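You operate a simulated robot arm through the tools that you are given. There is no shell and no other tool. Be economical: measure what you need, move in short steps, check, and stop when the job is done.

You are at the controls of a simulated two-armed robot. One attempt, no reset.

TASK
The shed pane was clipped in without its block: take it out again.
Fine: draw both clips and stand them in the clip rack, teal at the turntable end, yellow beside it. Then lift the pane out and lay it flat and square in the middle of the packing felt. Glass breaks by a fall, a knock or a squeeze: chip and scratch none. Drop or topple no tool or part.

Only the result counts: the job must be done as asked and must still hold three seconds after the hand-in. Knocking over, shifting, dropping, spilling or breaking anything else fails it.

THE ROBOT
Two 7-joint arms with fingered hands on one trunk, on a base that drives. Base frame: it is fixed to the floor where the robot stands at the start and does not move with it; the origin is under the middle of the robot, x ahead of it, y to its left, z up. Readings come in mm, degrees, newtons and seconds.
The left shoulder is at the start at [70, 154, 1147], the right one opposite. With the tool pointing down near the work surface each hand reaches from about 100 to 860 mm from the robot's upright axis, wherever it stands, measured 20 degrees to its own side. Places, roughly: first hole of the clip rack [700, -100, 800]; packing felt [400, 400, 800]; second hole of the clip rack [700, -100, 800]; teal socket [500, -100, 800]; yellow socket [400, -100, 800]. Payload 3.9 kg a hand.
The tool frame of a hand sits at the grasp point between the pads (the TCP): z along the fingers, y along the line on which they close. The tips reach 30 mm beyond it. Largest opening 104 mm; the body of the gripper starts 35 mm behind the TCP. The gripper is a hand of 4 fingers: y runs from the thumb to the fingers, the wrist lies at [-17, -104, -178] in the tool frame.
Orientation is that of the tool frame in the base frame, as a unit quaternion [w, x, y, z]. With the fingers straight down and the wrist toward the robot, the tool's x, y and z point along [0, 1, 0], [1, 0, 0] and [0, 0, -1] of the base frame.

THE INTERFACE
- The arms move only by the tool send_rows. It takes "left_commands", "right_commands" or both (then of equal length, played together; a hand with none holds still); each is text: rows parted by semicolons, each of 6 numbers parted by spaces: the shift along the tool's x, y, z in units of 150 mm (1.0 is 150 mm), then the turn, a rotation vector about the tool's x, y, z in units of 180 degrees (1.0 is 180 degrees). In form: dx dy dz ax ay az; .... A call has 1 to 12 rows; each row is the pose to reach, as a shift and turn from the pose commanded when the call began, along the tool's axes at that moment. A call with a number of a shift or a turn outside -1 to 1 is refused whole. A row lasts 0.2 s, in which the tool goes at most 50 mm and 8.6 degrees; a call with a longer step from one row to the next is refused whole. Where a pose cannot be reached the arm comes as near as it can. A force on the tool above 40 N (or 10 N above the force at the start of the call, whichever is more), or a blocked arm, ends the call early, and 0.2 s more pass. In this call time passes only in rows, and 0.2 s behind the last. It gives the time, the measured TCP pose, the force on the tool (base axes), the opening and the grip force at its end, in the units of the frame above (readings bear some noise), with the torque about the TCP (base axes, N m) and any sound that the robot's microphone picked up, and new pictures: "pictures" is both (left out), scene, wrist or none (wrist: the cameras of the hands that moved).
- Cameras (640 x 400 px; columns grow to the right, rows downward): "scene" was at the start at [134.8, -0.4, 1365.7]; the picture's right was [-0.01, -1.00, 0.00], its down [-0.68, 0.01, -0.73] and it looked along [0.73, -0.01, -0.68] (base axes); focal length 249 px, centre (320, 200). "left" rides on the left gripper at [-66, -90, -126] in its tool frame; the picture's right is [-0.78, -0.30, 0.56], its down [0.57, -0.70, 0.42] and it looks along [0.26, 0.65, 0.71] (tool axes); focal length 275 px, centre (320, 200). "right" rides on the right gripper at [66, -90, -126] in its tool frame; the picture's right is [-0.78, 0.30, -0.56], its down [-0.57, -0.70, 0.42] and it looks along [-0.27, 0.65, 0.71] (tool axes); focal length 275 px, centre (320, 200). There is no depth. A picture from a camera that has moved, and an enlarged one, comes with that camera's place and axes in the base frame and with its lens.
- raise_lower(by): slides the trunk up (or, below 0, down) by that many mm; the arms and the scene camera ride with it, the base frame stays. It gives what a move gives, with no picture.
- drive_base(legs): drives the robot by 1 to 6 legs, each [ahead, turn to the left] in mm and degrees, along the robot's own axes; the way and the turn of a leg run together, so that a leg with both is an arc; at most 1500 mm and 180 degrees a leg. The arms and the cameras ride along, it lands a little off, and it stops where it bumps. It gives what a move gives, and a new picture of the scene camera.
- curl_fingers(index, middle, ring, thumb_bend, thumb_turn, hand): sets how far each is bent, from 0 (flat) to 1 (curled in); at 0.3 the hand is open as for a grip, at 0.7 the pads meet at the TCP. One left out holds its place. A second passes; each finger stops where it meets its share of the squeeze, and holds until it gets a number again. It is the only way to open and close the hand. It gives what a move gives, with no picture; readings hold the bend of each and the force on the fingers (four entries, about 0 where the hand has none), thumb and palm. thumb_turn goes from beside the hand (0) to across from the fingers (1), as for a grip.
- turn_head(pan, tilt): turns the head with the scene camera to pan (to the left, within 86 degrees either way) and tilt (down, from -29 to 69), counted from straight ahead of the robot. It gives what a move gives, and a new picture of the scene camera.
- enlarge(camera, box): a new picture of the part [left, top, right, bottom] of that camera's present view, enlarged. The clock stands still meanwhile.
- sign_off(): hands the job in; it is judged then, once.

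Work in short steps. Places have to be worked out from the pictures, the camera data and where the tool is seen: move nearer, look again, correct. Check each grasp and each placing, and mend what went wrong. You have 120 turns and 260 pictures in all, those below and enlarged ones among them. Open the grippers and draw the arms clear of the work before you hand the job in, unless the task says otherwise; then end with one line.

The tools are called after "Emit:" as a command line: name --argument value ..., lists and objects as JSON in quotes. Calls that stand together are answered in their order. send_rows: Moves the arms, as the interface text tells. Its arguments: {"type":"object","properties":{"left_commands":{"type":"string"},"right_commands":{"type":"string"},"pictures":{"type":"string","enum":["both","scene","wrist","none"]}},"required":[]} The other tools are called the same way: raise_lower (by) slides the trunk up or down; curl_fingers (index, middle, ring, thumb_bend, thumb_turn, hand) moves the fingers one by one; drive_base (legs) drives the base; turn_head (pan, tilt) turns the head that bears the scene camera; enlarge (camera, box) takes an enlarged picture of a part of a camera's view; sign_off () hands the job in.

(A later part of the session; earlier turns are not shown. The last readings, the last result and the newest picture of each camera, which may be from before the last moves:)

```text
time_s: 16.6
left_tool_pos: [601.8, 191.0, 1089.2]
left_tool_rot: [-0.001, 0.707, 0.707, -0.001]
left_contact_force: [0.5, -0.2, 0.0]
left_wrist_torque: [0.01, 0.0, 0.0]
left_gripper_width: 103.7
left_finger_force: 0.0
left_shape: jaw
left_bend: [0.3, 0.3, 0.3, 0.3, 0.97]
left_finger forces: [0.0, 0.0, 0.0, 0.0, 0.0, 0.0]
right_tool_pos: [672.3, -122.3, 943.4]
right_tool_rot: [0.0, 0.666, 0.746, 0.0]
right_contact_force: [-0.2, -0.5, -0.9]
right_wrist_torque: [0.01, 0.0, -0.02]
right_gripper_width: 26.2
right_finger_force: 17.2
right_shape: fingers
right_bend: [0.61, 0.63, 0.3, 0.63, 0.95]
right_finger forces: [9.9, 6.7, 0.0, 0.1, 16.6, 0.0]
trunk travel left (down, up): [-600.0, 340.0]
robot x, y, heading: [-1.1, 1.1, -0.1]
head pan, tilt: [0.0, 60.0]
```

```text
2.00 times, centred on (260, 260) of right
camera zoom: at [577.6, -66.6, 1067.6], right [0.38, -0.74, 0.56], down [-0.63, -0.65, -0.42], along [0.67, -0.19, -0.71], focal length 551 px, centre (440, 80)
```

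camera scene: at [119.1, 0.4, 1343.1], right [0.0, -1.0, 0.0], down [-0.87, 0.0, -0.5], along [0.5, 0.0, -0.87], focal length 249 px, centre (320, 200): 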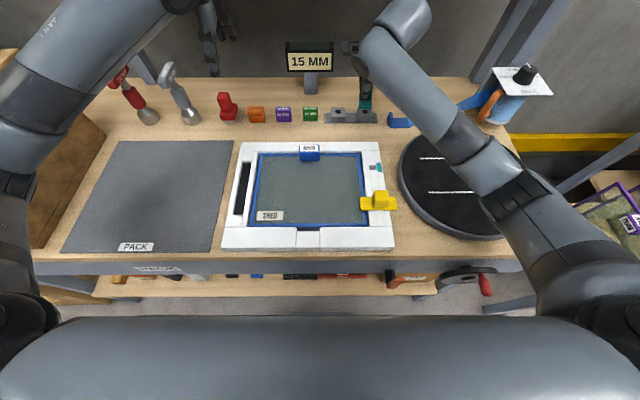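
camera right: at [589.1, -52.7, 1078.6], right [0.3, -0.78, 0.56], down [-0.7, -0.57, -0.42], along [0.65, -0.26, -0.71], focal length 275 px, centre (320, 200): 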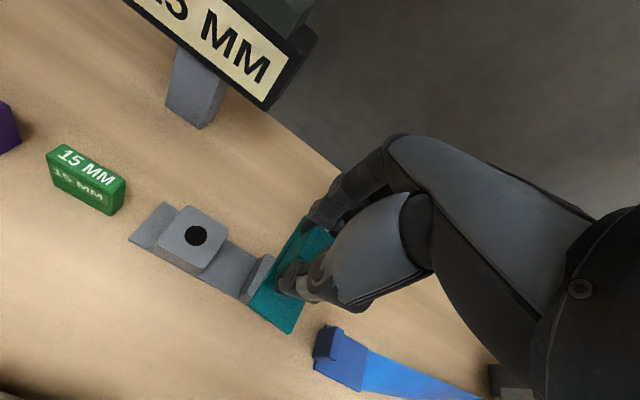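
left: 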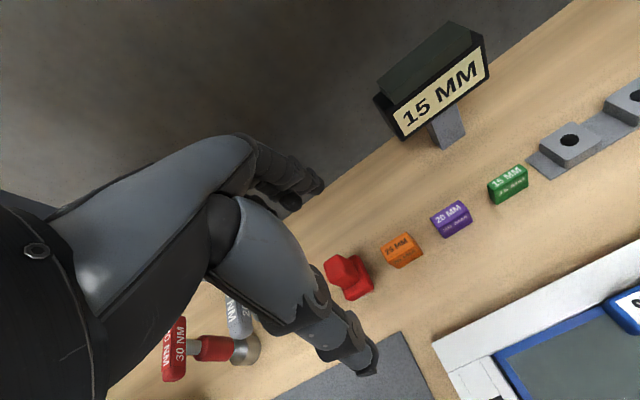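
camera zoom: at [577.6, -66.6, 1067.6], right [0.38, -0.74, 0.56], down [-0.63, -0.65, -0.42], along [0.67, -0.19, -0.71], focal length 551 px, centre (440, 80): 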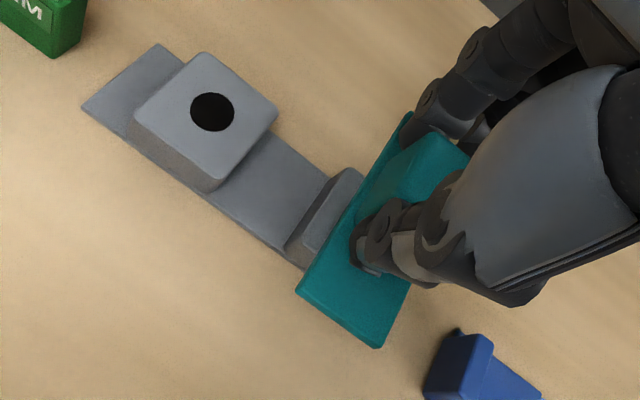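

Yaw is now square and the pin is within ~2 mm of the hole centre. I lower slowly, watching force.

Emit:
send_rows --right_commands "-0.008 0.005 0.03 0 0 0;-0.008 0.005 0.06 0 0 0;-0.008 0.005 0.09 0 0 0;-0.008 0.005 0.12 0 0 0" --pictures "none"

Emit:
enlarge --camera "scene" --box '[340, 70, 400, 130]'

```text
time_s: 17.6
left_tool_pos: [599.9, 191.4, 1091.1]
left_tool_rot: [0.0, 0.707, 0.707, 0.001]
left_contact_force: [-0.3, 0.6, 0.0]
left_wrist_torque: [0.01, 0.01, 0.03]
left_gripper_width: 103.7
left_finger_force: 0.2
left_shape: jaw
left_bend: [0.3, 0.3, 0.3, 0.3, 0.97]
left_finger forces: [0.0, 0.0, 0.0, 0.1, 0.0, 0.0]
right_tool_pos: [672.4, -124.2, 928.4]
right_tool_rot: [0.003, 0.666, 0.746, 0.003]
right_contact_force: [1.0, -0.1, 14.7]
right_wrist_torque: [0.04, -0.03, 0.01]
right_gripper_width: 25.8
right_finger_force: 18.7
right_shape: fingers
right_bend: [0.61, 0.63, 0.3, 0.63, 0.95]
right_finger forces: [11.0, 9.1, 0.0, 0.0, 18.3, 0.0]
trunk travel left (down, up): [-600.0, 340.0]
robot x, y, heading: [-2.7, 4.3, 0.2]
head pan, tilt: [0.0, 60.0]
```

```text
6.67 times, centred on (370, 100) of scene
camera zoom: at [116.0, 0.9, 1343.7], right [0.0, -1.0, 0.0], down [-0.87, 0.0, -0.5], along [0.5, 0.0, -0.87], focal length 1657 px, centre (-13, 867)
```

zoom: 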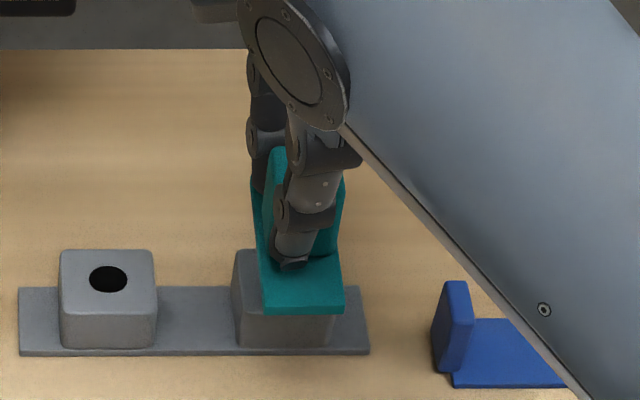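

Contact at 15 N with the plate ≈13 mm above the rack block; the pin is probably on the rim. I check with the wrist camera.

Emit:
send_rows --right_commands "0 0 -0.04 0 0 0" --pictures "none"

Emit:
enlarge --camera "right" --box '[160, 160, 360, 360]'

Emit:
enlarge --camera "scene" --box '[350, 80, 390, 120]'

Emit:
enlarge --camera "left" --box '[320, 0, 640, 200]'

```text
time_s: 18.0
left_tool_pos: [602.2, 189.6, 1089.2]
left_tool_rot: [0.0, 0.707, 0.707, 0.0]
left_contact_force: [-0.5, -0.6, 0.1]
left_wrist_torque: [0.03, -0.01, -0.01]
left_gripper_width: 103.9
left_finger_force: 0.1
left_shape: jaw
left_bend: [0.3, 0.3, 0.3, 0.3, 0.97]
left_finger forces: [0.0, 0.0, 0.1, 0.0, 0.0, 0.0]
right_tool_pos: [673.9, -124.3, 928.4]
right_tool_rot: [-0.003, 0.666, 0.746, -0.002]
right_contact_force: [0.1, -0.2, 4.0]
right_wrist_torque: [0.05, -0.05, -0.01]
right_gripper_width: 26.0
right_finger_force: 17.9
right_shape: fingers
right_bend: [0.61, 0.63, 0.3, 0.63, 0.95]
right_finger forces: [10.6, 8.0, 0.0, 0.1, 17.5, 0.0]
trunk travel left (down, up): [-600.0, 340.0]
robot x, y, heading: [-0.5, -1.4, -0.1]
head pan, tilt: [0.0, 60.0]
```

```text
2.00 times, centred on (260, 260) of right
camera zoom: at [577.4, -69.3, 1055.6], right [0.38, -0.74, 0.56], down [-0.63, -0.65, -0.42], along [0.67, -0.19, -0.72], focal length 551 px, centre (440, 80)
```

zoom: 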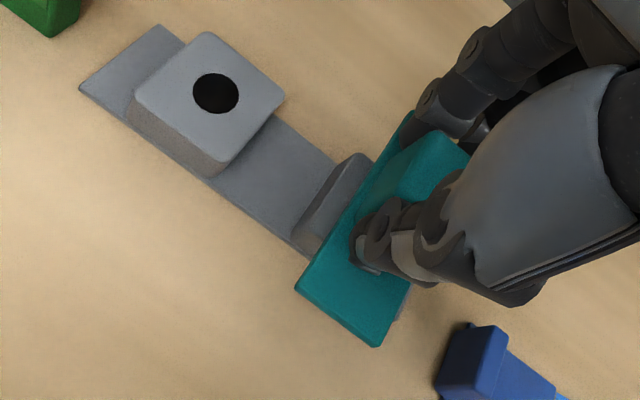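

```text
10.00 times, centred on (370, 100) of scene
camera zoom: at [118.4, 0.6, 1343.0], right [0.0, -1.0, 0.0], down [-0.87, 0.0, -0.5], along [0.5, 0.0, -0.87], focal length 2486 px, centre (-180, 1200)
```

zoom: 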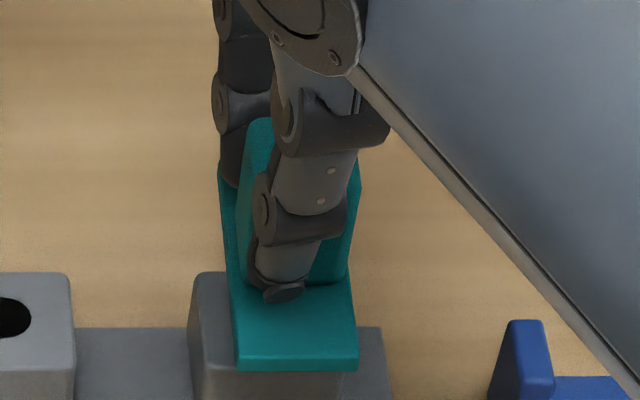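

```text
2.00 times, centred on (480, 100) of left
camera zoom: at [512.6, 125.3, 1215.6], right [-0.3, -0.78, -0.56], down [-0.7, 0.57, -0.42], along [0.65, 0.26, -0.71], focal length 551 px, centre (0, 400)
```

zoom: 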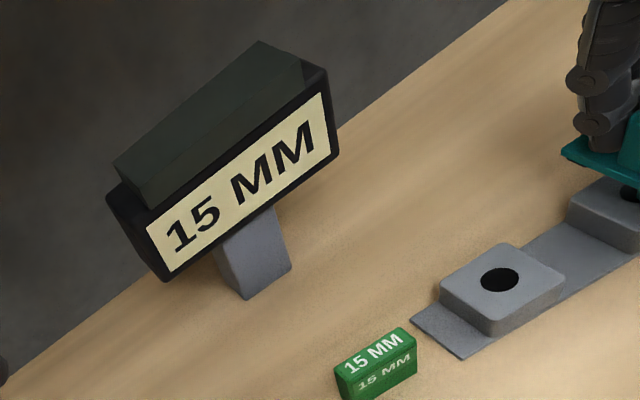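

I shift the left hand 80 mm so its camera sees the pin and hole from the side.

Emit:
send_rows --left_commands "-0.27 0 0 0 0 0;-0.54 -0.1 0 0 0 0" --pictures "none"

Emit:
enlarge --camera "left" --box '[500, 20, 640, 160]'

```text
time_s: 18.6
left_tool_pos: [588.4, 107.2, 1088.6]
left_tool_rot: [0.0, 0.707, 0.707, -0.001]
left_contact_force: [-0.1, -0.1, 0.4]
left_wrist_torque: [0.03, -0.01, 0.0]
left_gripper_width: 104.0
left_finger_force: 0.0
left_shape: jaw
left_bend: [0.3, 0.3, 0.3, 0.3, 0.97]
left_finger forces: [0.1, 0.1, 0.0, 0.1, 0.0, 0.1]
right_tool_pos: [673.9, -126.7, 930.2]
right_tool_rot: [-0.002, 0.667, 0.745, 0.0]
right_contact_force: [0.9, 0.1, 1.2]
right_wrist_torque: [0.02, 0.0, 0.0]
right_gripper_width: 25.8
right_finger_force: 17.5
right_shape: fingers
right_bend: [0.61, 0.63, 0.3, 0.63, 0.95]
right_finger forces: [10.1, 7.2, 0.0, 0.0, 17.4, 0.0]
trunk travel left (down, up): [-600.0, 340.0]
robot x, y, heading: [-0.9, 1.3, -0.2]
head pan, tilt: [0.0, 60.0]
```

```text
2.86 times, centred on (570, 90) of left
camera zoom: at [498.5, 41.6, 1215.9], right [-0.3, -0.78, -0.56], down [-0.7, 0.57, -0.42], along [0.65, 0.27, -0.71], focal length 786 px, centre (-394, 514)
```

zoom: 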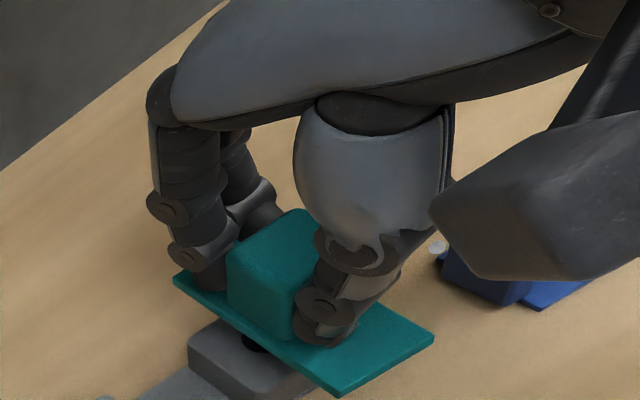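

I test whether the pin is inside the hole by moving 6 mm sideways at light contact and reading side force.

Emit:
send_rows --right_commands "0.02 0 0.01 0 0 0;0.04 0 0.01 0 0 0" --pictures "none"

Emit:
enlarge --camera "left" --box '[500, 20, 640, 160]'

```text
time_s: 19.2
left_tool_pos: [587.3, 109.5, 1089.5]
left_tool_rot: [0.0, 0.707, 0.707, 0.0]
left_contact_force: [-0.6, 0.2, 0.0]
left_wrist_torque: [-0.05, -0.01, 0.01]
left_gripper_width: 103.7
left_finger_force: 0.1
left_shape: jaw
left_bend: [0.3, 0.3, 0.3, 0.3, 0.97]
left_finger forces: [0.0, 0.0, 0.1, 0.1, 0.1, 0.1]
right_tool_pos: [672.9, -119.8, 929.9]
right_tool_rot: [0.0, 0.666, 0.746, -0.001]
right_contact_force: [1.3, -1.8, 3.2]
right_wrist_torque: [-0.14, -0.07, 0.0]
right_gripper_width: 26.0
right_finger_force: 18.0
right_shape: fingers
right_bend: [0.61, 0.63, 0.3, 0.63, 0.95]
right_finger forces: [10.0, 8.6, 0.1, 0.1, 17.6, 0.1]
trunk travel left (down, up): [-600.0, 340.0]
robot x, y, heading: [5.1, 3.4, -0.1]
head pan, tilt: [0.0, 60.0]
```

```text
2.86 times, centred on (570, 90) of left
camera zoom: at [498.9, 43.3, 1215.8], right [-0.3, -0.78, -0.56], down [-0.7, 0.57, -0.42], along [0.65, 0.26, -0.71], focal length 786 px, centre (-394, 514)
```

zoom: 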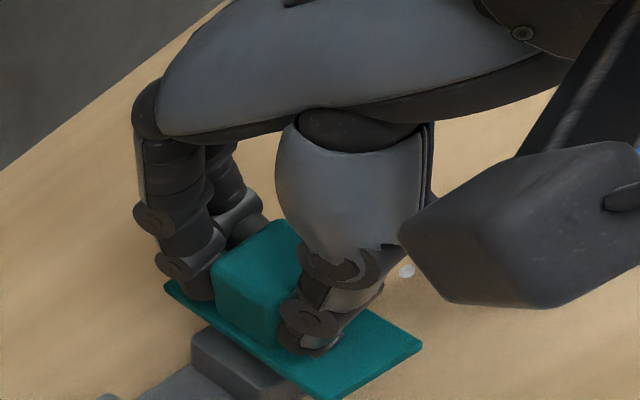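

It slid freely, so the pin tip rests on the rim (tip ≈61 mm below TCP). From the earlier side view the pin is centred on the TCP, so I probe with x +2.5 mm.

Emit:
send_rows --right_commands "0 0 -0.03 0 0 0;-0.0417 0.012 -0.03 0 0 0;-0.0417 0.012 0 0 0 0;-0.0417 0.012 0.03 0 0 0" --pictures "none"

```text
time_s: 20.2
left_tool_pos: [586.2, 109.2, 1091.2]
left_tool_rot: [0.001, 0.707, 0.707, 0.0]
left_contact_force: [-0.2, -0.2, -0.2]
left_wrist_torque: [0.01, 0.04, 0.03]
left_gripper_width: 103.9
left_finger_force: 0.0
left_shape: jaw
left_bend: [0.3, 0.3, 0.3, 0.3, 0.97]
left_finger forces: [0.0, 0.1, 0.0, 0.0, 0.0, 0.0]
right_tool_pos: [675.3, -125.9, 928.8]
right_tool_rot: [0.003, 0.665, 0.747, 0.003]
right_contact_force: [2.3, -0.3, 14.4]
right_wrist_torque: [0.05, -0.03, 0.01]
right_gripper_width: 26.0
right_finger_force: 19.3
right_shape: fingers
right_bend: [0.61, 0.63, 0.3, 0.63, 0.95]
right_finger forces: [11.2, 8.7, 0.0, 0.0, 18.3, 0.0]
trunk travel left (down, up): [-600.0, 340.0]
robot x, y, heading: [-2.2, -0.7, 0.2]
head pan, tilt: [0.0, 60.0]
```

Still on the rim. I lift and turn the clip so the scene camera can see the pin precisely.

Emit:
send_rows --right_commands "0 0 -0.1 0 0 0;0.01 -0.05 -0.2 0 0 -0.046;0.015 -0.1 -0.3 0 0 -0.092;0.02 -0.15 -0.4 0 0 -0.138;0.03 -0.2 -0.5 0 0 -0.184;0.03 -0.25 -0.6 0 0 -0.23;0.04 -0.3 -0.7 0 0 -0.276;0.04 -0.35 -0.8 0 0 -0.322;0.05 -0.4 -0.87 0 0 -0.368;0.05 -0.45 -0.87 0 0 -0.414;0.05 -0.5 -0.87 0 0 -0.46;0.05 -0.5 -0.87 0 0 -0.464" --pictures "scene"

Emit:
enlarge --camera "scene" --box '[340, 60, 420, 140]'

```text
time_s: 22.8
left_tool_pos: [587.9, 109.6, 1089.0]
left_tool_rot: [-0.001, 0.707, 0.707, -0.001]
left_contact_force: [-0.5, -0.1, -0.3]
left_wrist_torque: [0.04, -0.02, 0.02]
left_gripper_width: 103.9
left_finger_force: 0.1
left_shape: jaw
left_bend: [0.3, 0.3, 0.3, 0.3, 0.97]
left_finger forces: [0.0, 0.0, 0.0, 0.0, 0.1, 0.0]
right_tool_pos: [600.7, -127.1, 1055.2]
right_tool_rot: [0.0, 0.0, 1.0, 0.001]
right_contact_force: [-0.2, -0.9, -0.4]
right_wrist_torque: [-0.02, -0.04, 0.01]
right_gripper_width: 25.8
right_finger_force: 17.2
right_shape: fingers
right_bend: [0.61, 0.63, 0.3, 0.63, 0.95]
right_finger forces: [10.2, 7.3, 0.0, 0.1, 17.6, 0.1]
trunk travel left (down, up): [-600.0, 340.0]
robot x, y, heading: [-1.2, 1.4, 0.1]
head pan, tilt: [0.0, 60.0]
camera scene: at [118.5, 0.3, 1343.2], right [0.0, -1.0, 0.0], down [-0.87, 0.0, -0.5], along [0.5, 0.0, -0.87], focal length 249 px, centre (320, 200)
```

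scene: 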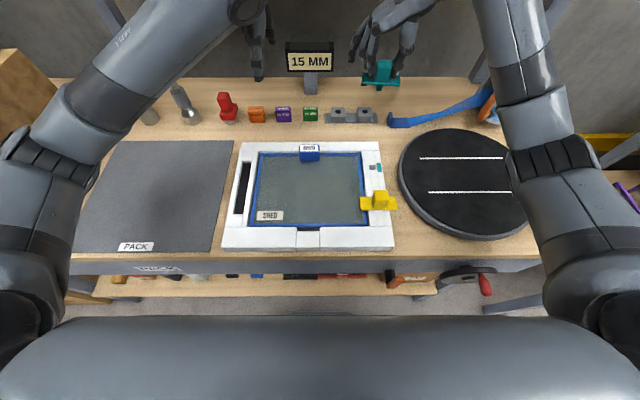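

```text
5.00 times, centred on (380, 100) of scene
camera zoom: at [118.5, 0.3, 1343.2], right [0.0, -1.0, 0.0], down [-0.87, 0.0, -0.5], along [0.5, 0.0, -0.87], focal length 1243 px, centre (20, 700)
```

zoom: 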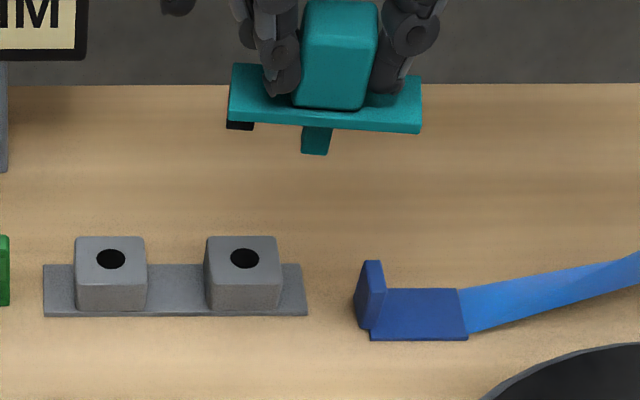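

The side view resolves it: pin tip is ≈68 mm below TCP, so the rack top is z≈861 and the hole is really near (680.5,-125.7). I return with the corrected offset.

Emit:
send_rows --right_commands "-0.05 0.004 0 0 0 0.044;-0.1 0.008 0.05 0 0 0.088;-0.15 0.012 0.1 0 0 0.132;-0.2 0.016 0.15 0 0 0.176;-0.25 0.02 0.2 0 0 0.22;-0.3 0.025 0.25 0 0 0.264;-0.35 0.03 0.3 0 0 0.308;-0.4 0.034 0.35 0 0 0.352;-0.45 0.037 0.45 0 0 0.396;-0.5 0.04 0.55 0 0 0.44;-0.535 0.041 0.66 0 0 0.464;-0.535 0.041 0.733 0 0 0.464" --pictures "none"

Emit:
enlarge --camera "scene" --box '[340, 70, 400, 130]'

Emit:
enlarge --camera "left" --box '[500, 20, 640, 160]'

```text
time_s: 25.4
left_tool_pos: [587.4, 109.9, 1089.5]
left_tool_rot: [0.0, 0.707, 0.707, 0.0]
left_contact_force: [0.0, 0.2, -0.1]
left_wrist_torque: [-0.01, 0.01, -0.03]
left_gripper_width: 103.9
left_finger_force: 0.0
left_shape: jaw
left_bend: [0.3, 0.3, 0.3, 0.3, 0.97]
left_finger forces: [0.0, 0.0, 0.1, 0.0, 0.0, 0.1]
right_tool_pos: [680.6, -119.7, 945.3]
right_tool_rot: [-0.001, 0.666, 0.746, 0.0]
right_contact_force: [-0.1, 0.3, -1.3]
right_wrist_torque: [0.01, 0.02, 0.02]
right_gripper_width: 26.2
right_finger_force: 18.0
right_shape: fingers
right_bend: [0.61, 0.63, 0.3, 0.63, 0.95]
right_finger forces: [10.2, 7.2, 0.0, 0.1, 17.4, 0.0]
trunk travel left (down, up): [-600.0, 340.0]
robot x, y, heading: [1.4, -1.6, 0.0]
head pan, tilt: [0.0, 60.0]
```

```text
6.67 times, centred on (370, 100) of scene
camera zoom: at [118.5, 0.2, 1343.2], right [0.0, -1.0, 0.0], down [-0.87, 0.0, -0.5], along [0.5, 0.0, -0.87], focal length 1657 px, centre (-13, 867)
```

zoom: 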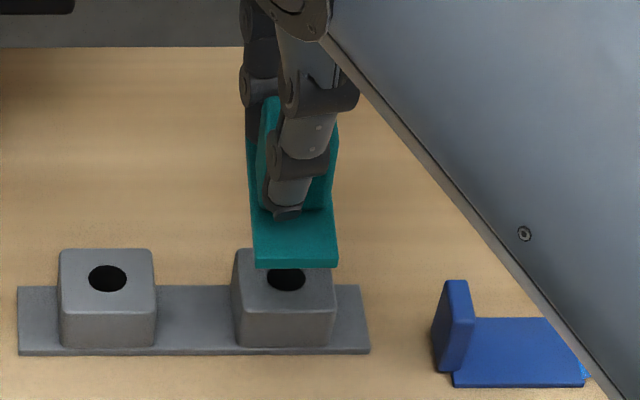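

```text
2.86 times, centred on (570, 90) of left
camera zoom: at [499.0, 43.5, 1215.7], right [-0.3, -0.78, -0.56], down [-0.7, 0.57, -0.42], along [0.65, 0.27, -0.71], focal length 786 px, centre (-394, 514)
```

zoom: 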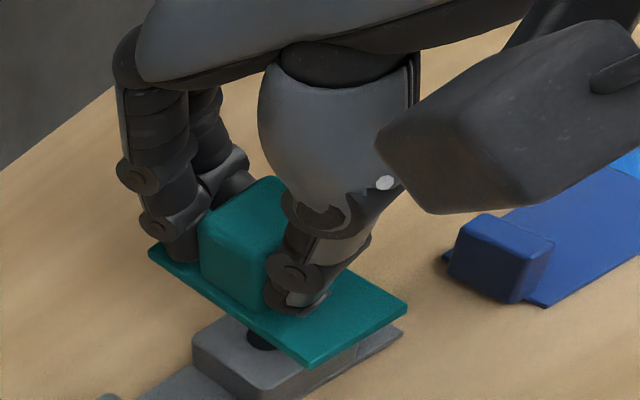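

Emit:
enlarge --camera "left" --box '[550, 110, 610, 160]'

Emit:
enlarge --camera "scene" --box '[355, 85, 385, 115]'

```text
8.00 times, centred on (580, 135) of left
camera zoom: at [499.0, 43.5, 1215.7], right [-0.3, -0.78, -0.56], down [-0.7, 0.57, -0.42], along [0.65, 0.27, -0.71], focal length 2202 px, centre (-1760, 720)
```

zoom: 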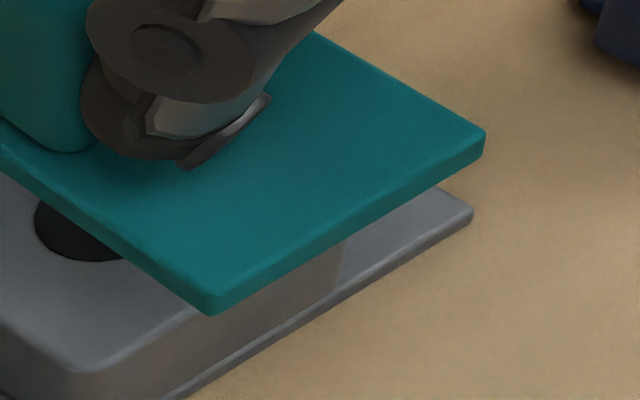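

```text
13.33 times, centred on (370, 100) of scene
camera zoom: at [118.5, 0.2, 1343.2], right [0.0, -1.0, 0.0], down [-0.87, 0.0, -0.5], along [0.5, 0.0, -0.87], focal length 3314 px, centre (-347, 1533)
```

zoom: 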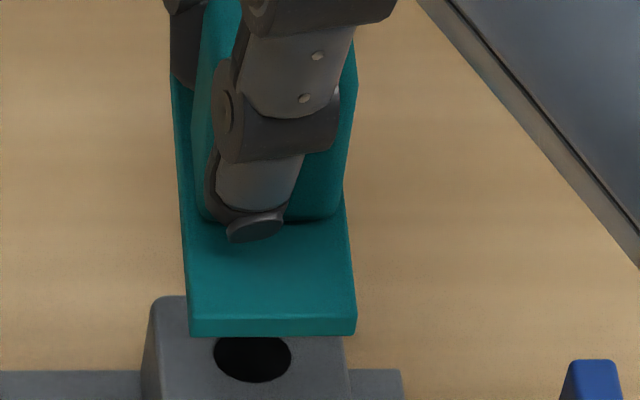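

The measurements put the pin about (1.5,1.2) mm off; I apply this and probe down to z≈925.

Emit:
send_rows --right_commands "-0.007 -0.011 0 0 0 0;-0.007 -0.011 0.04 0 0 0;-0.007 -0.011 0.08 0 0 0;-0.007 -0.011 0.11 0 0 0;-0.007 -0.011 0.135 0 0 0" --pictures "none"

```text
time_s: 26.6
left_tool_pos: [587.3, 109.7, 1091.1]
left_tool_rot: [0.0, 0.707, 0.707, 0.0]
left_contact_force: [0.0, 0.3, -0.8]
left_wrist_torque: [0.0, 0.0, 0.03]
left_gripper_width: 103.5
left_finger_force: 0.0
left_shape: jaw
left_bend: [0.3, 0.3, 0.3, 0.3, 0.97]
left_finger forces: [0.0, 0.0, 0.0, 0.0, 0.0, 0.1]
right_tool_pos: [678.4, -120.9, 929.4]
right_tool_rot: [0.002, 0.666, 0.746, 0.002]
right_contact_force: [-0.3, -1.4, 12.6]
right_wrist_torque: [0.04, 0.01, 0.03]
right_gripper_width: 26.2
right_finger_force: 18.4
right_shape: fingers
right_bend: [0.61, 0.63, 0.3, 0.63, 0.95]
right_finger forces: [10.5, 8.1, 0.1, 0.0, 18.4, 0.0]
trunk travel left (down, up): [-600.0, 340.0]
robot x, y, heading: [-1.2, 0.8, -0.0]
head pan, tilt: [0.0, 60.0]
```

Still on the rim. I search with short light slides at low pressure, starting toward −y.

Emit:
send_rows --right_commands "-0.007 -0.001 -0.005 0 0 0;-0.014 -0.0015 -0.005 0 0 0;-0.02 -0.002 -0.005 0 0 0;-0.0265 -0.003 -0.005 0 0 0" --pictures "none"

```text
time_s: 27.6
left_tool_pos: [586.3, 111.0, 1088.6]
left_tool_rot: [0.001, 0.707, 0.707, 0.001]
left_contact_force: [0.3, 0.9, 0.2]
left_wrist_torque: [-0.03, -0.01, 0.02]
left_gripper_width: 103.6
left_finger_force: 0.0
left_shape: jaw
left_bend: [0.3, 0.3, 0.3, 0.3, 0.97]
left_finger forces: [0.1, 0.0, 0.0, 0.0, 0.1, 0.1]
right_tool_pos: [677.8, -123.0, 929.2]
right_tool_rot: [0.002, 0.665, 0.747, 0.002]
right_contact_force: [2.6, 4.5, 17.7]
right_wrist_torque: [0.24, -0.15, 0.01]
right_gripper_width: 25.9
right_finger_force: 19.6
right_shape: fingers
right_bend: [0.6, 0.63, 0.3, 0.64, 0.94]
right_finger forces: [11.9, 9.0, 0.1, 0.0, 18.1, 0.1]
trunk travel left (down, up): [-600.0, 340.0]
robot x, y, heading: [-0.3, 0.1, 0.1]
head pan, tilt: [0.0, 60.0]
```

Emit:
send_rows --right_commands "-0.007 -0.001 -0.012 0 0 0;-0.014 -0.0015 -0.012 0 0 0;-0.02 -0.002 -0.012 0 0 0;-0.0265 -0.003 -0.012 0 0 0" --pictures "none"

Emit:
enlarge --camera "scene" --box '[340, 70, 400, 130]'

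Emit:
enlarge --camera "left" --box '[530, 70, 630, 170]'

```text
time_s: 28.6
left_tool_pos: [585.6, 111.5, 1089.8]
left_tool_rot: [0.001, 0.707, 0.707, 0.0]
left_contact_force: [-0.2, -0.2, -0.9]
left_wrist_torque: [0.03, -0.01, 0.03]
left_gripper_width: 103.9
left_finger_force: 0.0
left_shape: jaw
left_bend: [0.3, 0.3, 0.3, 0.3, 0.97]
left_finger forces: [0.1, 0.0, 0.0, 0.1, 0.1, 0.1]
right_tool_pos: [677.8, -129.0, 928.6]
right_tool_rot: [0.001, 0.666, 0.746, 0.0]
right_contact_force: [-0.3, 3.8, 12.0]
right_wrist_torque: [0.26, 0.08, 0.0]
right_gripper_width: 25.9
right_finger_force: 18.6
right_shape: fingers
right_bend: [0.6, 0.63, 0.3, 0.65, 0.93]
right_finger forces: [11.2, 6.6, 0.0, 0.0, 18.9, 0.0]
trunk travel left (down, up): [-600.0, 340.0]
robot x, y, heading: [-1.6, 1.4, 0.2]
head pan, tilt: [0.0, 60.0]
```

```text
6.67 times, centred on (370, 100) of scene
camera zoom: at [116.3, 1.8, 1343.3], right [0.0, -1.0, 0.0], down [-0.87, 0.0, -0.5], along [0.5, 0.0, -0.87], focal length 1657 px, centre (-13, 867)
```

zoom: 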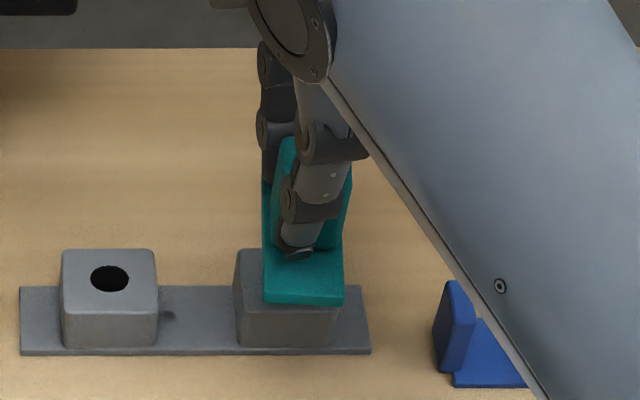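

```text
4.00 times, centred on (580, 120) of left
camera zoom: at [497.0, 44.9, 1216.5], right [-0.3, -0.78, -0.56], down [-0.7, 0.57, -0.43], along [0.65, 0.26, -0.71], focal length 1101 px, centre (-720, 520)
```

zoom: 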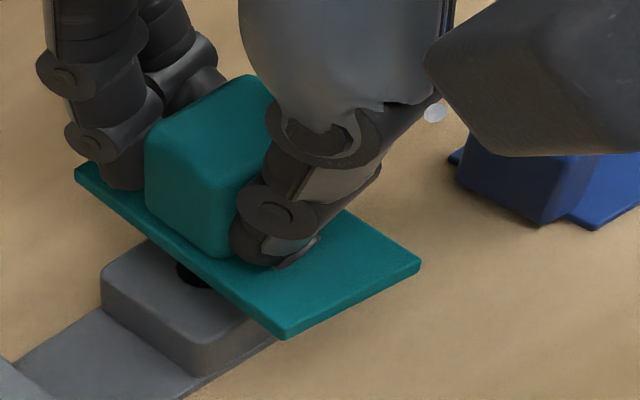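

The clip is twisting under sliding; I stop. Better plan: insert teal with its plate along y, where the scene camera can see both pin and hole directly. I lift and turn.

Emit:
send_rows --right_commands "0 0 -0.1 0 0 0;0 0 -0.2 0 0 -0.044;0 0 -0.3 0 0 -0.088;0 0 -0.4 0 0 -0.132;0 0 -0.5 0 0 -0.176;0 0 -0.5 0 0 -0.22;0 0 -0.5 0 0 -0.264;0 0 -0.5 0 0 -0.308;0 0 -0.5 0 0 -0.352;0 0 -0.5 0 0 -0.396;0 0 -0.5 0 0 -0.43;0 0 -0.5 0 0 -0.464" --pictures "none"

Emit:
enlarge --camera "scene" --box '[340, 60, 400, 120]'

Emit:
enlarge --camera "left" --box '[480, 0, 640, 160]'

```text
time_s: 31.2
left_tool_pos: [588.7, 108.1, 1089.4]
left_tool_rot: [0.0, 0.707, 0.707, 0.0]
left_contact_force: [0.5, -0.6, -0.2]
left_wrist_torque: [-0.03, 0.0, -0.01]
left_gripper_width: 103.4
left_finger_force: 0.1
left_shape: jaw
left_bend: [0.3, 0.3, 0.3, 0.3, 0.97]
left_finger forces: [0.0, 0.1, 0.1, 0.1, 0.0, 0.1]
right_tool_pos: [679.2, -129.3, 1004.0]
right_tool_rot: [0.001, 0.0, 1.0, 0.0]
right_contact_force: [0.5, 0.4, -0.6]
right_wrist_torque: [0.01, -0.03, 0.0]
right_gripper_width: 26.1
right_finger_force: 17.3
right_shape: fingers
right_bend: [0.6, 0.63, 0.3, 0.64, 0.94]
right_finger forces: [10.5, 6.9, 0.1, 0.0, 17.5, 0.0]
trunk travel left (down, up): [-600.0, 340.0]
robot x, y, heading: [-0.3, -0.2, -0.0]
head pan, tilt: [0.0, 60.0]
```

```text
6.67 times, centred on (370, 90) of scene
camera zoom: at [118.8, 0.8, 1343.1], right [0.0, -1.0, 0.0], down [-0.87, 0.0, -0.5], along [0.5, 0.0, -0.87], focal length 1657 px, centre (-13, 933)
```

zoom: 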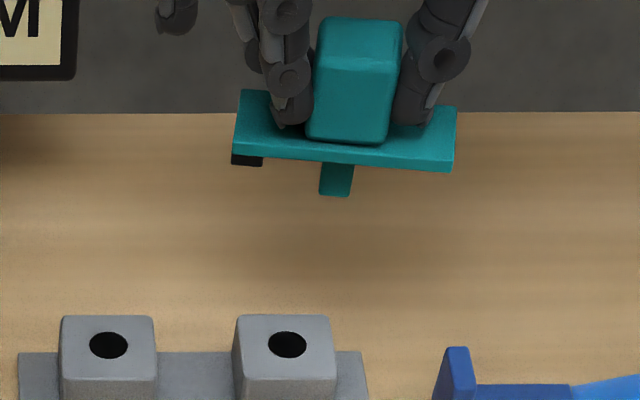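

```text
2.50 times, centred on (560, 80) of left
camera zoom: at [499.3, 44.1, 1215.5], right [-0.3, -0.78, -0.56], down [-0.7, 0.57, -0.42], along [0.65, 0.26, -0.71], focal length 688 px, centre (-280, 500)
```

zoom: 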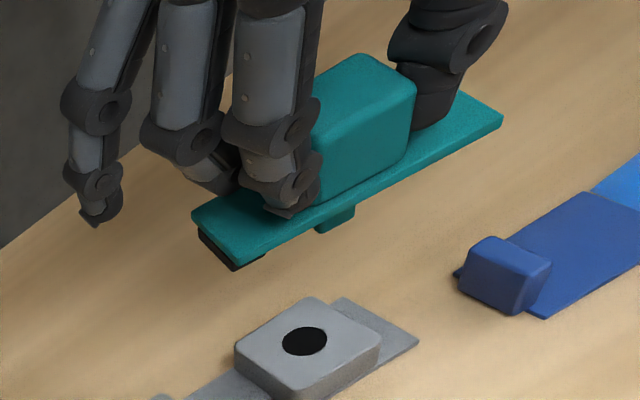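

Now both cameras see pin and hole: pin tip (671.5,-129.4), hole (674.3,-123.5,≈869). I shift (+3,+6) and lower 60 mm.

Emit:
send_rows --right_commands "-0.02 0.04 0.13 0 0 0;-0.02 0.04 0.27 0 0 0;-0.02 0.04 0.4 0 0 0" --pictures "none"

Emit:
enlarge --camera "scene" --box '[345, 75, 395, 125]'

Emit:
enlarge --camera "left" --box '[520, 50, 640, 170]'

```text
time_s: 32.0
left_tool_pos: [587.8, 108.4, 1088.9]
left_tool_rot: [0.0, 0.707, 0.707, -0.001]
left_contact_force: [0.6, -0.2, -0.2]
left_wrist_torque: [-0.03, -0.01, 0.03]
left_gripper_width: 103.7
left_finger_force: 0.0
left_shape: jaw
left_bend: [0.3, 0.3, 0.3, 0.3, 0.97]
left_finger forces: [0.1, 0.0, 0.0, 0.1, 0.0, 0.0]
right_tool_pos: [684.3, -123.5, 943.1]
right_tool_rot: [0.0, 0.0, 1.0, 0.0]
right_contact_force: [0.4, 0.0, 0.1]
right_wrist_torque: [0.0, -0.04, 0.02]
right_gripper_width: 26.2
right_finger_force: 17.6
right_shape: fingers
right_bend: [0.6, 0.63, 0.3, 0.64, 0.94]
right_finger forces: [10.5, 6.9, 0.0, 0.0, 17.4, 0.0]
trunk travel left (down, up): [-600.0, 340.0]
robot x, y, heading: [3.7, 0.7, 0.1]
head pan, tilt: [0.0, 60.0]
```

```text
8.00 times, centred on (370, 100) of scene
camera zoom: at [118.9, 0.3, 1343.2], right [0.0, -1.0, 0.0], down [-0.87, 0.0, -0.5], along [0.5, 0.0, -0.87], focal length 1988 px, centre (-80, 1000)
```

zoom: 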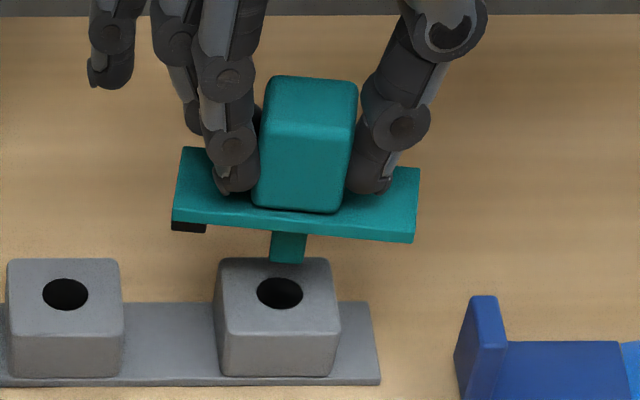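

```text
3.33 times, centred on (580, 110) of left
camera zoom: at [499.3, 43.5, 1215.5], right [-0.3, -0.78, -0.56], down [-0.7, 0.57, -0.42], along [0.65, 0.26, -0.71], focal length 918 px, centre (-547, 500)
```

zoom: 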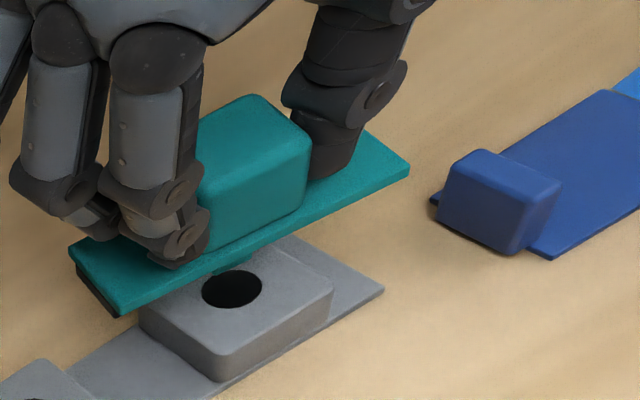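

Nearly aligned: pin looks ~1 mm too far −y and ~2.5 mm too far in x. Correct and lower 8 mm.

Emit:
send_rows --right_commands "0.017 0.007 0.02 0 0 0;0.017 0.007 0.053 0 0 0" --pictures "none"

Emit:
enlarge --camera "scene" --box '[355, 85, 385, 115]'

Emit:
enlarge --camera "left" --box '[560, 100, 620, 160]'

```text
time_s: 32.6
left_tool_pos: [589.0, 108.9, 1088.4]
left_tool_rot: [0.0, 0.707, 0.707, 0.0]
left_contact_force: [-0.2, -0.2, 0.2]
left_wrist_torque: [-0.01, 0.0, 0.0]
left_gripper_width: 103.3
left_finger_force: 0.2
left_shape: jaw
left_bend: [0.3, 0.3, 0.3, 0.3, 0.97]
left_finger forces: [0.0, 0.0, 0.0, 0.0, 0.0, 0.0]
right_tool_pos: [680.6, -122.0, 935.5]
right_tool_rot: [0.0, 0.0, 1.0, 0.0]
right_contact_force: [0.1, 1.4, -0.4]
right_wrist_torque: [0.02, 0.0, -0.04]
right_gripper_width: 25.7
right_finger_force: 17.4
right_shape: fingers
right_bend: [0.6, 0.63, 0.3, 0.64, 0.94]
right_finger forces: [10.5, 6.8, 0.1, 0.0, 17.4, 0.0]
trunk travel left (down, up): [-600.0, 340.0]
robot x, y, heading: [0.3, 2.0, 0.1]
head pan, tilt: [0.0, 60.0]
```

```text
13.33 times, centred on (370, 100) of scene
camera zoom: at [118.8, 0.5, 1343.1], right [0.0, -1.0, 0.0], down [-0.87, 0.0, -0.5], along [0.5, 0.0, -0.87], focal length 3314 px, centre (-347, 1533)
```

zoom: 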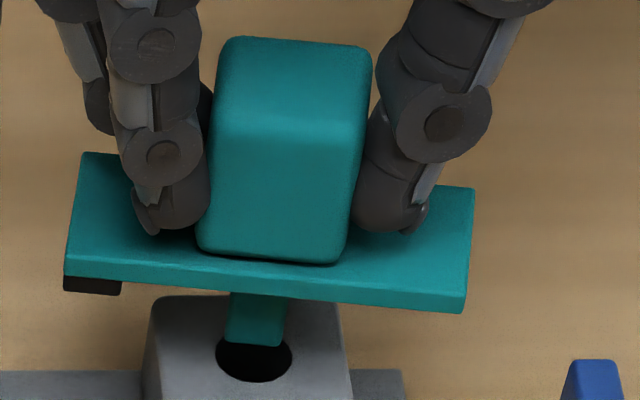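

```text
6.67 times, centred on (590, 130) of left
camera zoom: at [499.2, 43.7, 1215.5], right [-0.3, -0.78, -0.56], down [-0.7, 0.57, -0.42], along [0.65, 0.26, -0.71], focal length 1835 px, centre (-1480, 667)
```

zoom: 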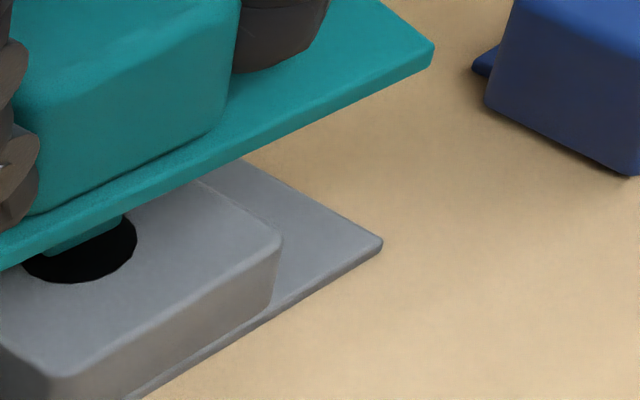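

The pin is practically over the hole; small trim (x −1.7, y −0.8) and lower to see if it enters.

Emit:
send_rows --right_commands "0.011 -0.005 0 0 0 0;0.011 -0.005 0.03 0 0 0;0.011 -0.005 0.055 0 0 0;0.011 -0.005 0.08 0 0 0" --pictures "none"

Emit:
enlarge --camera "scene" --box '[355, 85, 385, 115]'

```text
time_s: 33.6
left_tool_pos: [585.7, 111.1, 1089.9]
left_tool_rot: [0.0, 0.707, 0.707, 0.0]
left_contact_force: [1.1, 0.7, 0.0]
left_wrist_torque: [-0.02, -0.03, 0.01]
left_gripper_width: 103.6
left_finger_force: 0.1
left_shape: jaw
left_bend: [0.3, 0.3, 0.3, 0.3, 0.97]
left_finger forces: [0.0, 0.0, 0.1, 0.0, 0.1, 0.1]
right_tool_pos: [676.3, -123.4, 922.4]
right_tool_rot: [0.0, 0.001, 1.0, -0.001]
right_contact_force: [0.6, 1.0, -1.5]
right_wrist_torque: [0.13, -0.05, 0.0]
right_gripper_width: 26.2
right_finger_force: 18.0
right_shape: fingers
right_bend: [0.6, 0.63, 0.3, 0.64, 0.94]
right_finger forces: [10.3, 8.6, 0.0, 0.0, 17.5, 0.1]
trunk travel left (down, up): [-600.0, 340.0]
robot x, y, heading: [-0.3, -1.4, -0.2]
head pan, tilt: [0.0, 60.0]
```

```text
13.33 times, centred on (370, 100) of scene
camera zoom: at [115.9, 1.2, 1343.5], right [0.0, -1.0, 0.0], down [-0.87, 0.0, -0.5], along [0.5, 0.0, -0.87], focal length 3314 px, centre (-347, 1533)
```

zoom: 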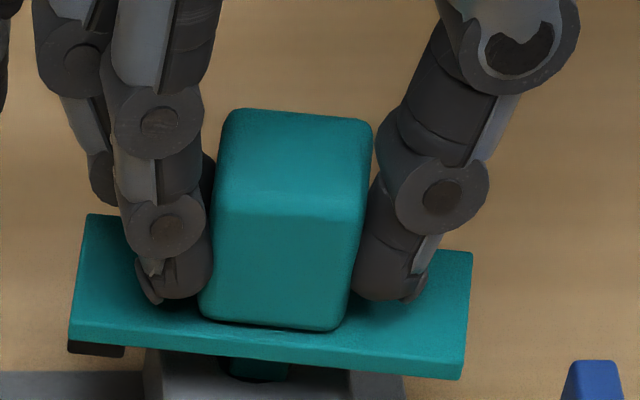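

The pin is in the hole. I lower until the plate seats.

Emit:
send_rows --right_commands "0 0 0.025 0 0 0;0 0 0.05 0 0 0;0 0 0.07 0 0 0" --pictures "none"

Emit:
enlarge --camera "scene" --box '[345, 80, 395, 130]'

Emit:
enlarge --camera "left" --box '[520, 50, 640, 170]'

```text
time_s: 34.4
left_tool_pos: [588.8, 109.2, 1087.9]
left_tool_rot: [0.0, 0.708, 0.707, 0.0]
left_contact_force: [0.0, -0.3, -0.2]
left_wrist_torque: [-0.02, -0.03, -0.01]
left_gripper_width: 103.9
left_finger_force: 0.1
left_shape: jaw
left_bend: [0.3, 0.3, 0.3, 0.3, 0.97]
left_finger forces: [0.0, 0.0, 0.1, 0.1, 0.0, 0.0]
right_tool_pos: [678.9, -123.4, 911.9]
right_tool_rot: [0.0, 0.0, 1.0, -0.001]
right_contact_force: [0.3, -0.3, -0.6]
right_wrist_torque: [0.07, 0.01, -0.02]
right_gripper_width: 26.1
right_finger_force: 17.9
right_shape: fingers
right_bend: [0.6, 0.63, 0.3, 0.64, 0.94]
right_finger forces: [10.3, 7.6, 0.0, 0.0, 17.7, 0.1]
trunk travel left (down, up): [-600.0, 340.0]
robot x, y, heading: [-2.3, -0.5, 0.3]
head pan, tilt: [0.0, 60.0]
```

```text
8.00 times, centred on (370, 105) of scene
camera zoom: at [119.0, 0.4, 1343.1], right [0.0, -1.0, 0.0], down [-0.87, 0.0, -0.5], along [0.5, 0.0, -0.87], focal length 1988 px, centre (-80, 960)
```

zoom: 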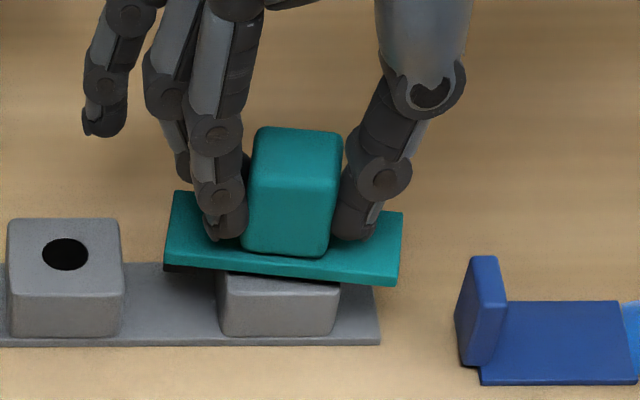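

```text
3.33 times, centred on (580, 110) of left
camera zoom: at [499.4, 43.6, 1215.4], right [-0.3, -0.78, -0.56], down [-0.7, 0.57, -0.42], along [0.65, 0.26, -0.71], focal length 918 px, centre (-547, 500)
```

zoom: 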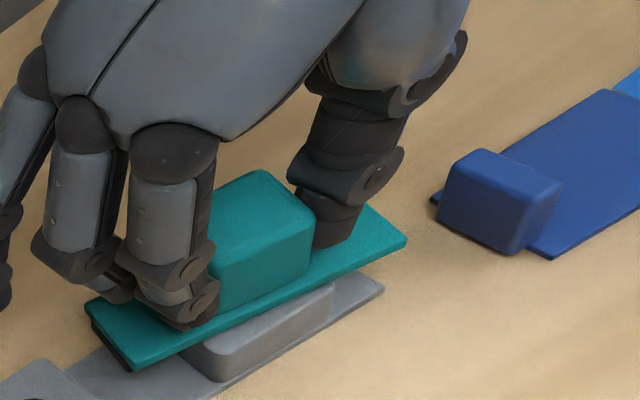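

Nearly seated; lower a few more mm until contact.

Emit:
send_rows --right_commands "0 0 0.013 0 0 0;0 0 0.026 0 0 0" --pictures "none"

Emit:
enlarge --camera "scene" --box '[345, 80, 395, 130]'

```text
time_s: 35.0
left_tool_pos: [588.2, 109.1, 1090.8]
left_tool_rot: [-0.001, 0.707, 0.707, 0.0]
left_contact_force: [0.0, 0.5, 0.8]
left_wrist_torque: [-0.02, 0.02, 0.0]
left_gripper_width: 103.8
left_finger_force: 0.1
left_shape: jaw
left_bend: [0.3, 0.3, 0.3, 0.3, 0.97]
left_finger forces: [0.0, 0.1, 0.0, 0.0, 0.1, 0.0]
right_tool_pos: [677.7, -122.3, 910.5]
right_tool_rot: [0.001, 0.0, 1.0, 0.0]
right_contact_force: [0.5, 0.4, 2.9]
right_wrist_torque: [0.03, 0.06, -0.05]
right_gripper_width: 26.0
right_finger_force: 18.5
right_shape: fingers
right_bend: [0.6, 0.63, 0.3, 0.64, 0.94]
right_finger forces: [10.5, 7.5, 0.0, 0.0, 18.1, 0.0]
trunk travel left (down, up): [-600.0, 340.0]
robot x, y, heading: [-0.7, 3.0, 0.1]
head pan, tilt: [0.0, 60.0]
```

```text
8.00 times, centred on (370, 105) of scene
camera zoom: at [117.7, 0.6, 1343.3], right [0.0, -1.0, 0.0], down [-0.87, 0.0, -0.5], along [0.5, 0.0, -0.87], focal length 1988 px, centre (-80, 960)
```

zoom: 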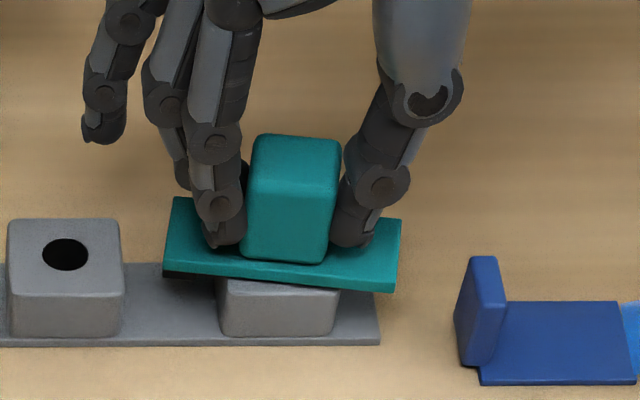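

Seated (3 N). I release gently.

Emit:
curl_fingers --hand "right" --index 0.55 --middle 0.55 --thumb_bend 0.55

Emit:
enlarge --camera "scene" --box '[345, 80, 395, 130]'

```text
time_s: 36.0
left_tool_pos: [587.9, 109.9, 1088.5]
left_tool_rot: [0.0, 0.707, 0.707, 0.0]
left_contact_force: [0.7, -0.2, -0.7]
left_wrist_torque: [0.04, 0.04, 0.0]
left_gripper_width: 103.6
left_finger_force: 0.1
left_shape: jaw
left_bend: [0.3, 0.3, 0.3, 0.3, 0.97]
left_finger forces: [0.0, 0.0, 0.0, 0.0, 0.0, 0.0]
right_tool_pos: [679.0, -124.2, 909.6]
right_tool_rot: [0.0, -0.001, 1.0, 0.001]
right_contact_force: [-0.3, -0.2, -0.7]
right_wrist_torque: [-0.02, 0.01, 0.01]
right_gripper_width: 40.3
right_finger_force: 0.1
right_shape: fingers
right_bend: [0.55, 0.55, 0.3, 0.55, 0.97]
right_finger forces: [0.0, 0.0, 0.0, 0.0, 0.0, 0.0]
trunk travel left (down, up): [-600.0, 340.0]
robot x, y, heading: [0.6, -0.8, -0.1]
head pan, tilt: [0.0, 60.0]
```

```text
8.00 times, centred on (370, 105) of scene
camera zoom: at [118.5, 0.4, 1343.2], right [0.0, -1.0, 0.0], down [-0.87, 0.0, -0.5], along [0.5, 0.0, -0.87], focal length 1988 px, centre (-80, 960)
```

zoom: 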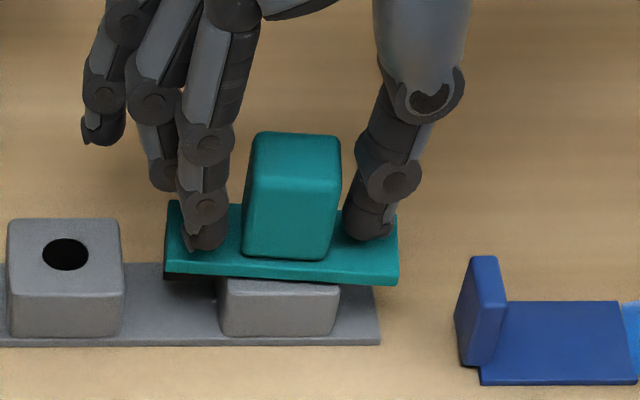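

Teal stands in the rack hole. I lift straight up and clear.

Emit:
send_rows --right_commands "0 0 -0.1 0 0 0;0 0 -0.3 0 0 0;0 0 -0.5 0 0 0;0 0 -0.72 0 0 0" --pictures "none"

Emit:
enlarge --camera "scene" --box '[320, 70, 420, 170]'

Emit:
enlarge --camera "left" --box '[480, 40, 640, 180]'

```text
time_s: 37.0
left_tool_pos: [587.8, 110.2, 1088.6]
left_tool_rot: [0.0, 0.707, 0.707, 0.0]
left_contact_force: [-0.2, -0.2, -1.0]
left_wrist_torque: [0.03, -0.02, 0.02]
left_gripper_width: 103.8
left_finger_force: 0.0
left_shape: jaw
left_bend: [0.3, 0.3, 0.3, 0.3, 0.97]
left_finger forces: [0.1, 0.0, 0.1, 0.1, 0.1, 0.1]
right_tool_pos: [677.5, -124.3, 1016.8]
right_tool_rot: [0.0, 0.0, 1.0, -0.001]
right_contact_force: [-1.1, 0.1, -0.3]
right_wrist_torque: [0.01, -0.02, -0.01]
right_gripper_width: 40.1
right_finger_force: 0.0
right_shape: fingers
right_bend: [0.55, 0.55, 0.3, 0.55, 0.97]
right_finger forces: [0.0, 0.0, 0.1, 0.0, 0.1, 0.0]
trunk travel left (down, up): [-600.0, 340.0]
robot x, y, heading: [0.2, -3.1, -0.0]
head pan, tilt: [0.0, 60.0]
```

```text
4.00 times, centred on (370, 120) of scene
camera zoom: at [117.9, 0.8, 1343.2], right [0.0, -1.0, 0.0], down [-0.87, 0.0, -0.5], along [0.5, 0.0, -0.87], focal length 994 px, centre (120, 520)
```

zoom: 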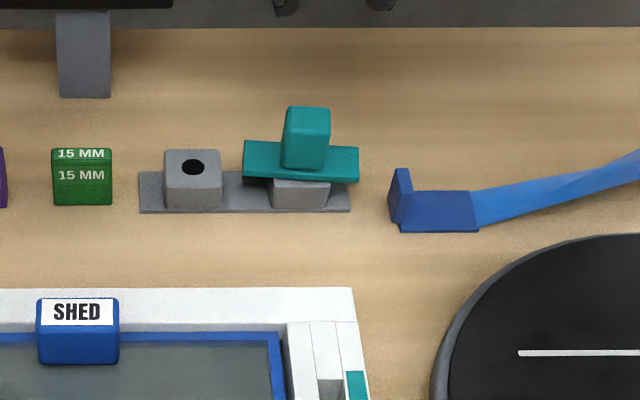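

```text
2.86 times, centred on (560, 110) of left
camera zoom: at [498.4, 44.0, 1215.9], right [-0.3, -0.78, -0.56], down [-0.7, 0.57, -0.42], along [0.65, 0.26, -0.71], focal length 786 px, centre (-366, 457)
```

zoom: 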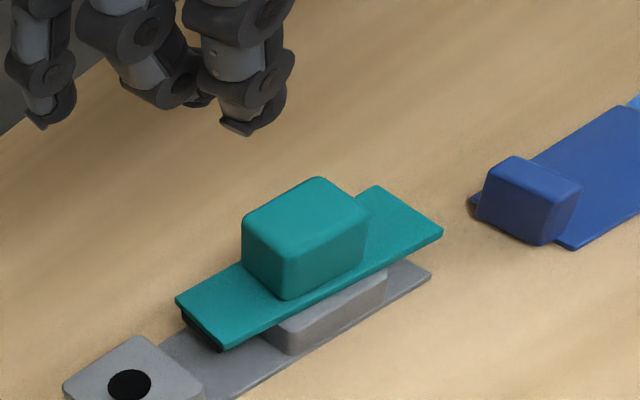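

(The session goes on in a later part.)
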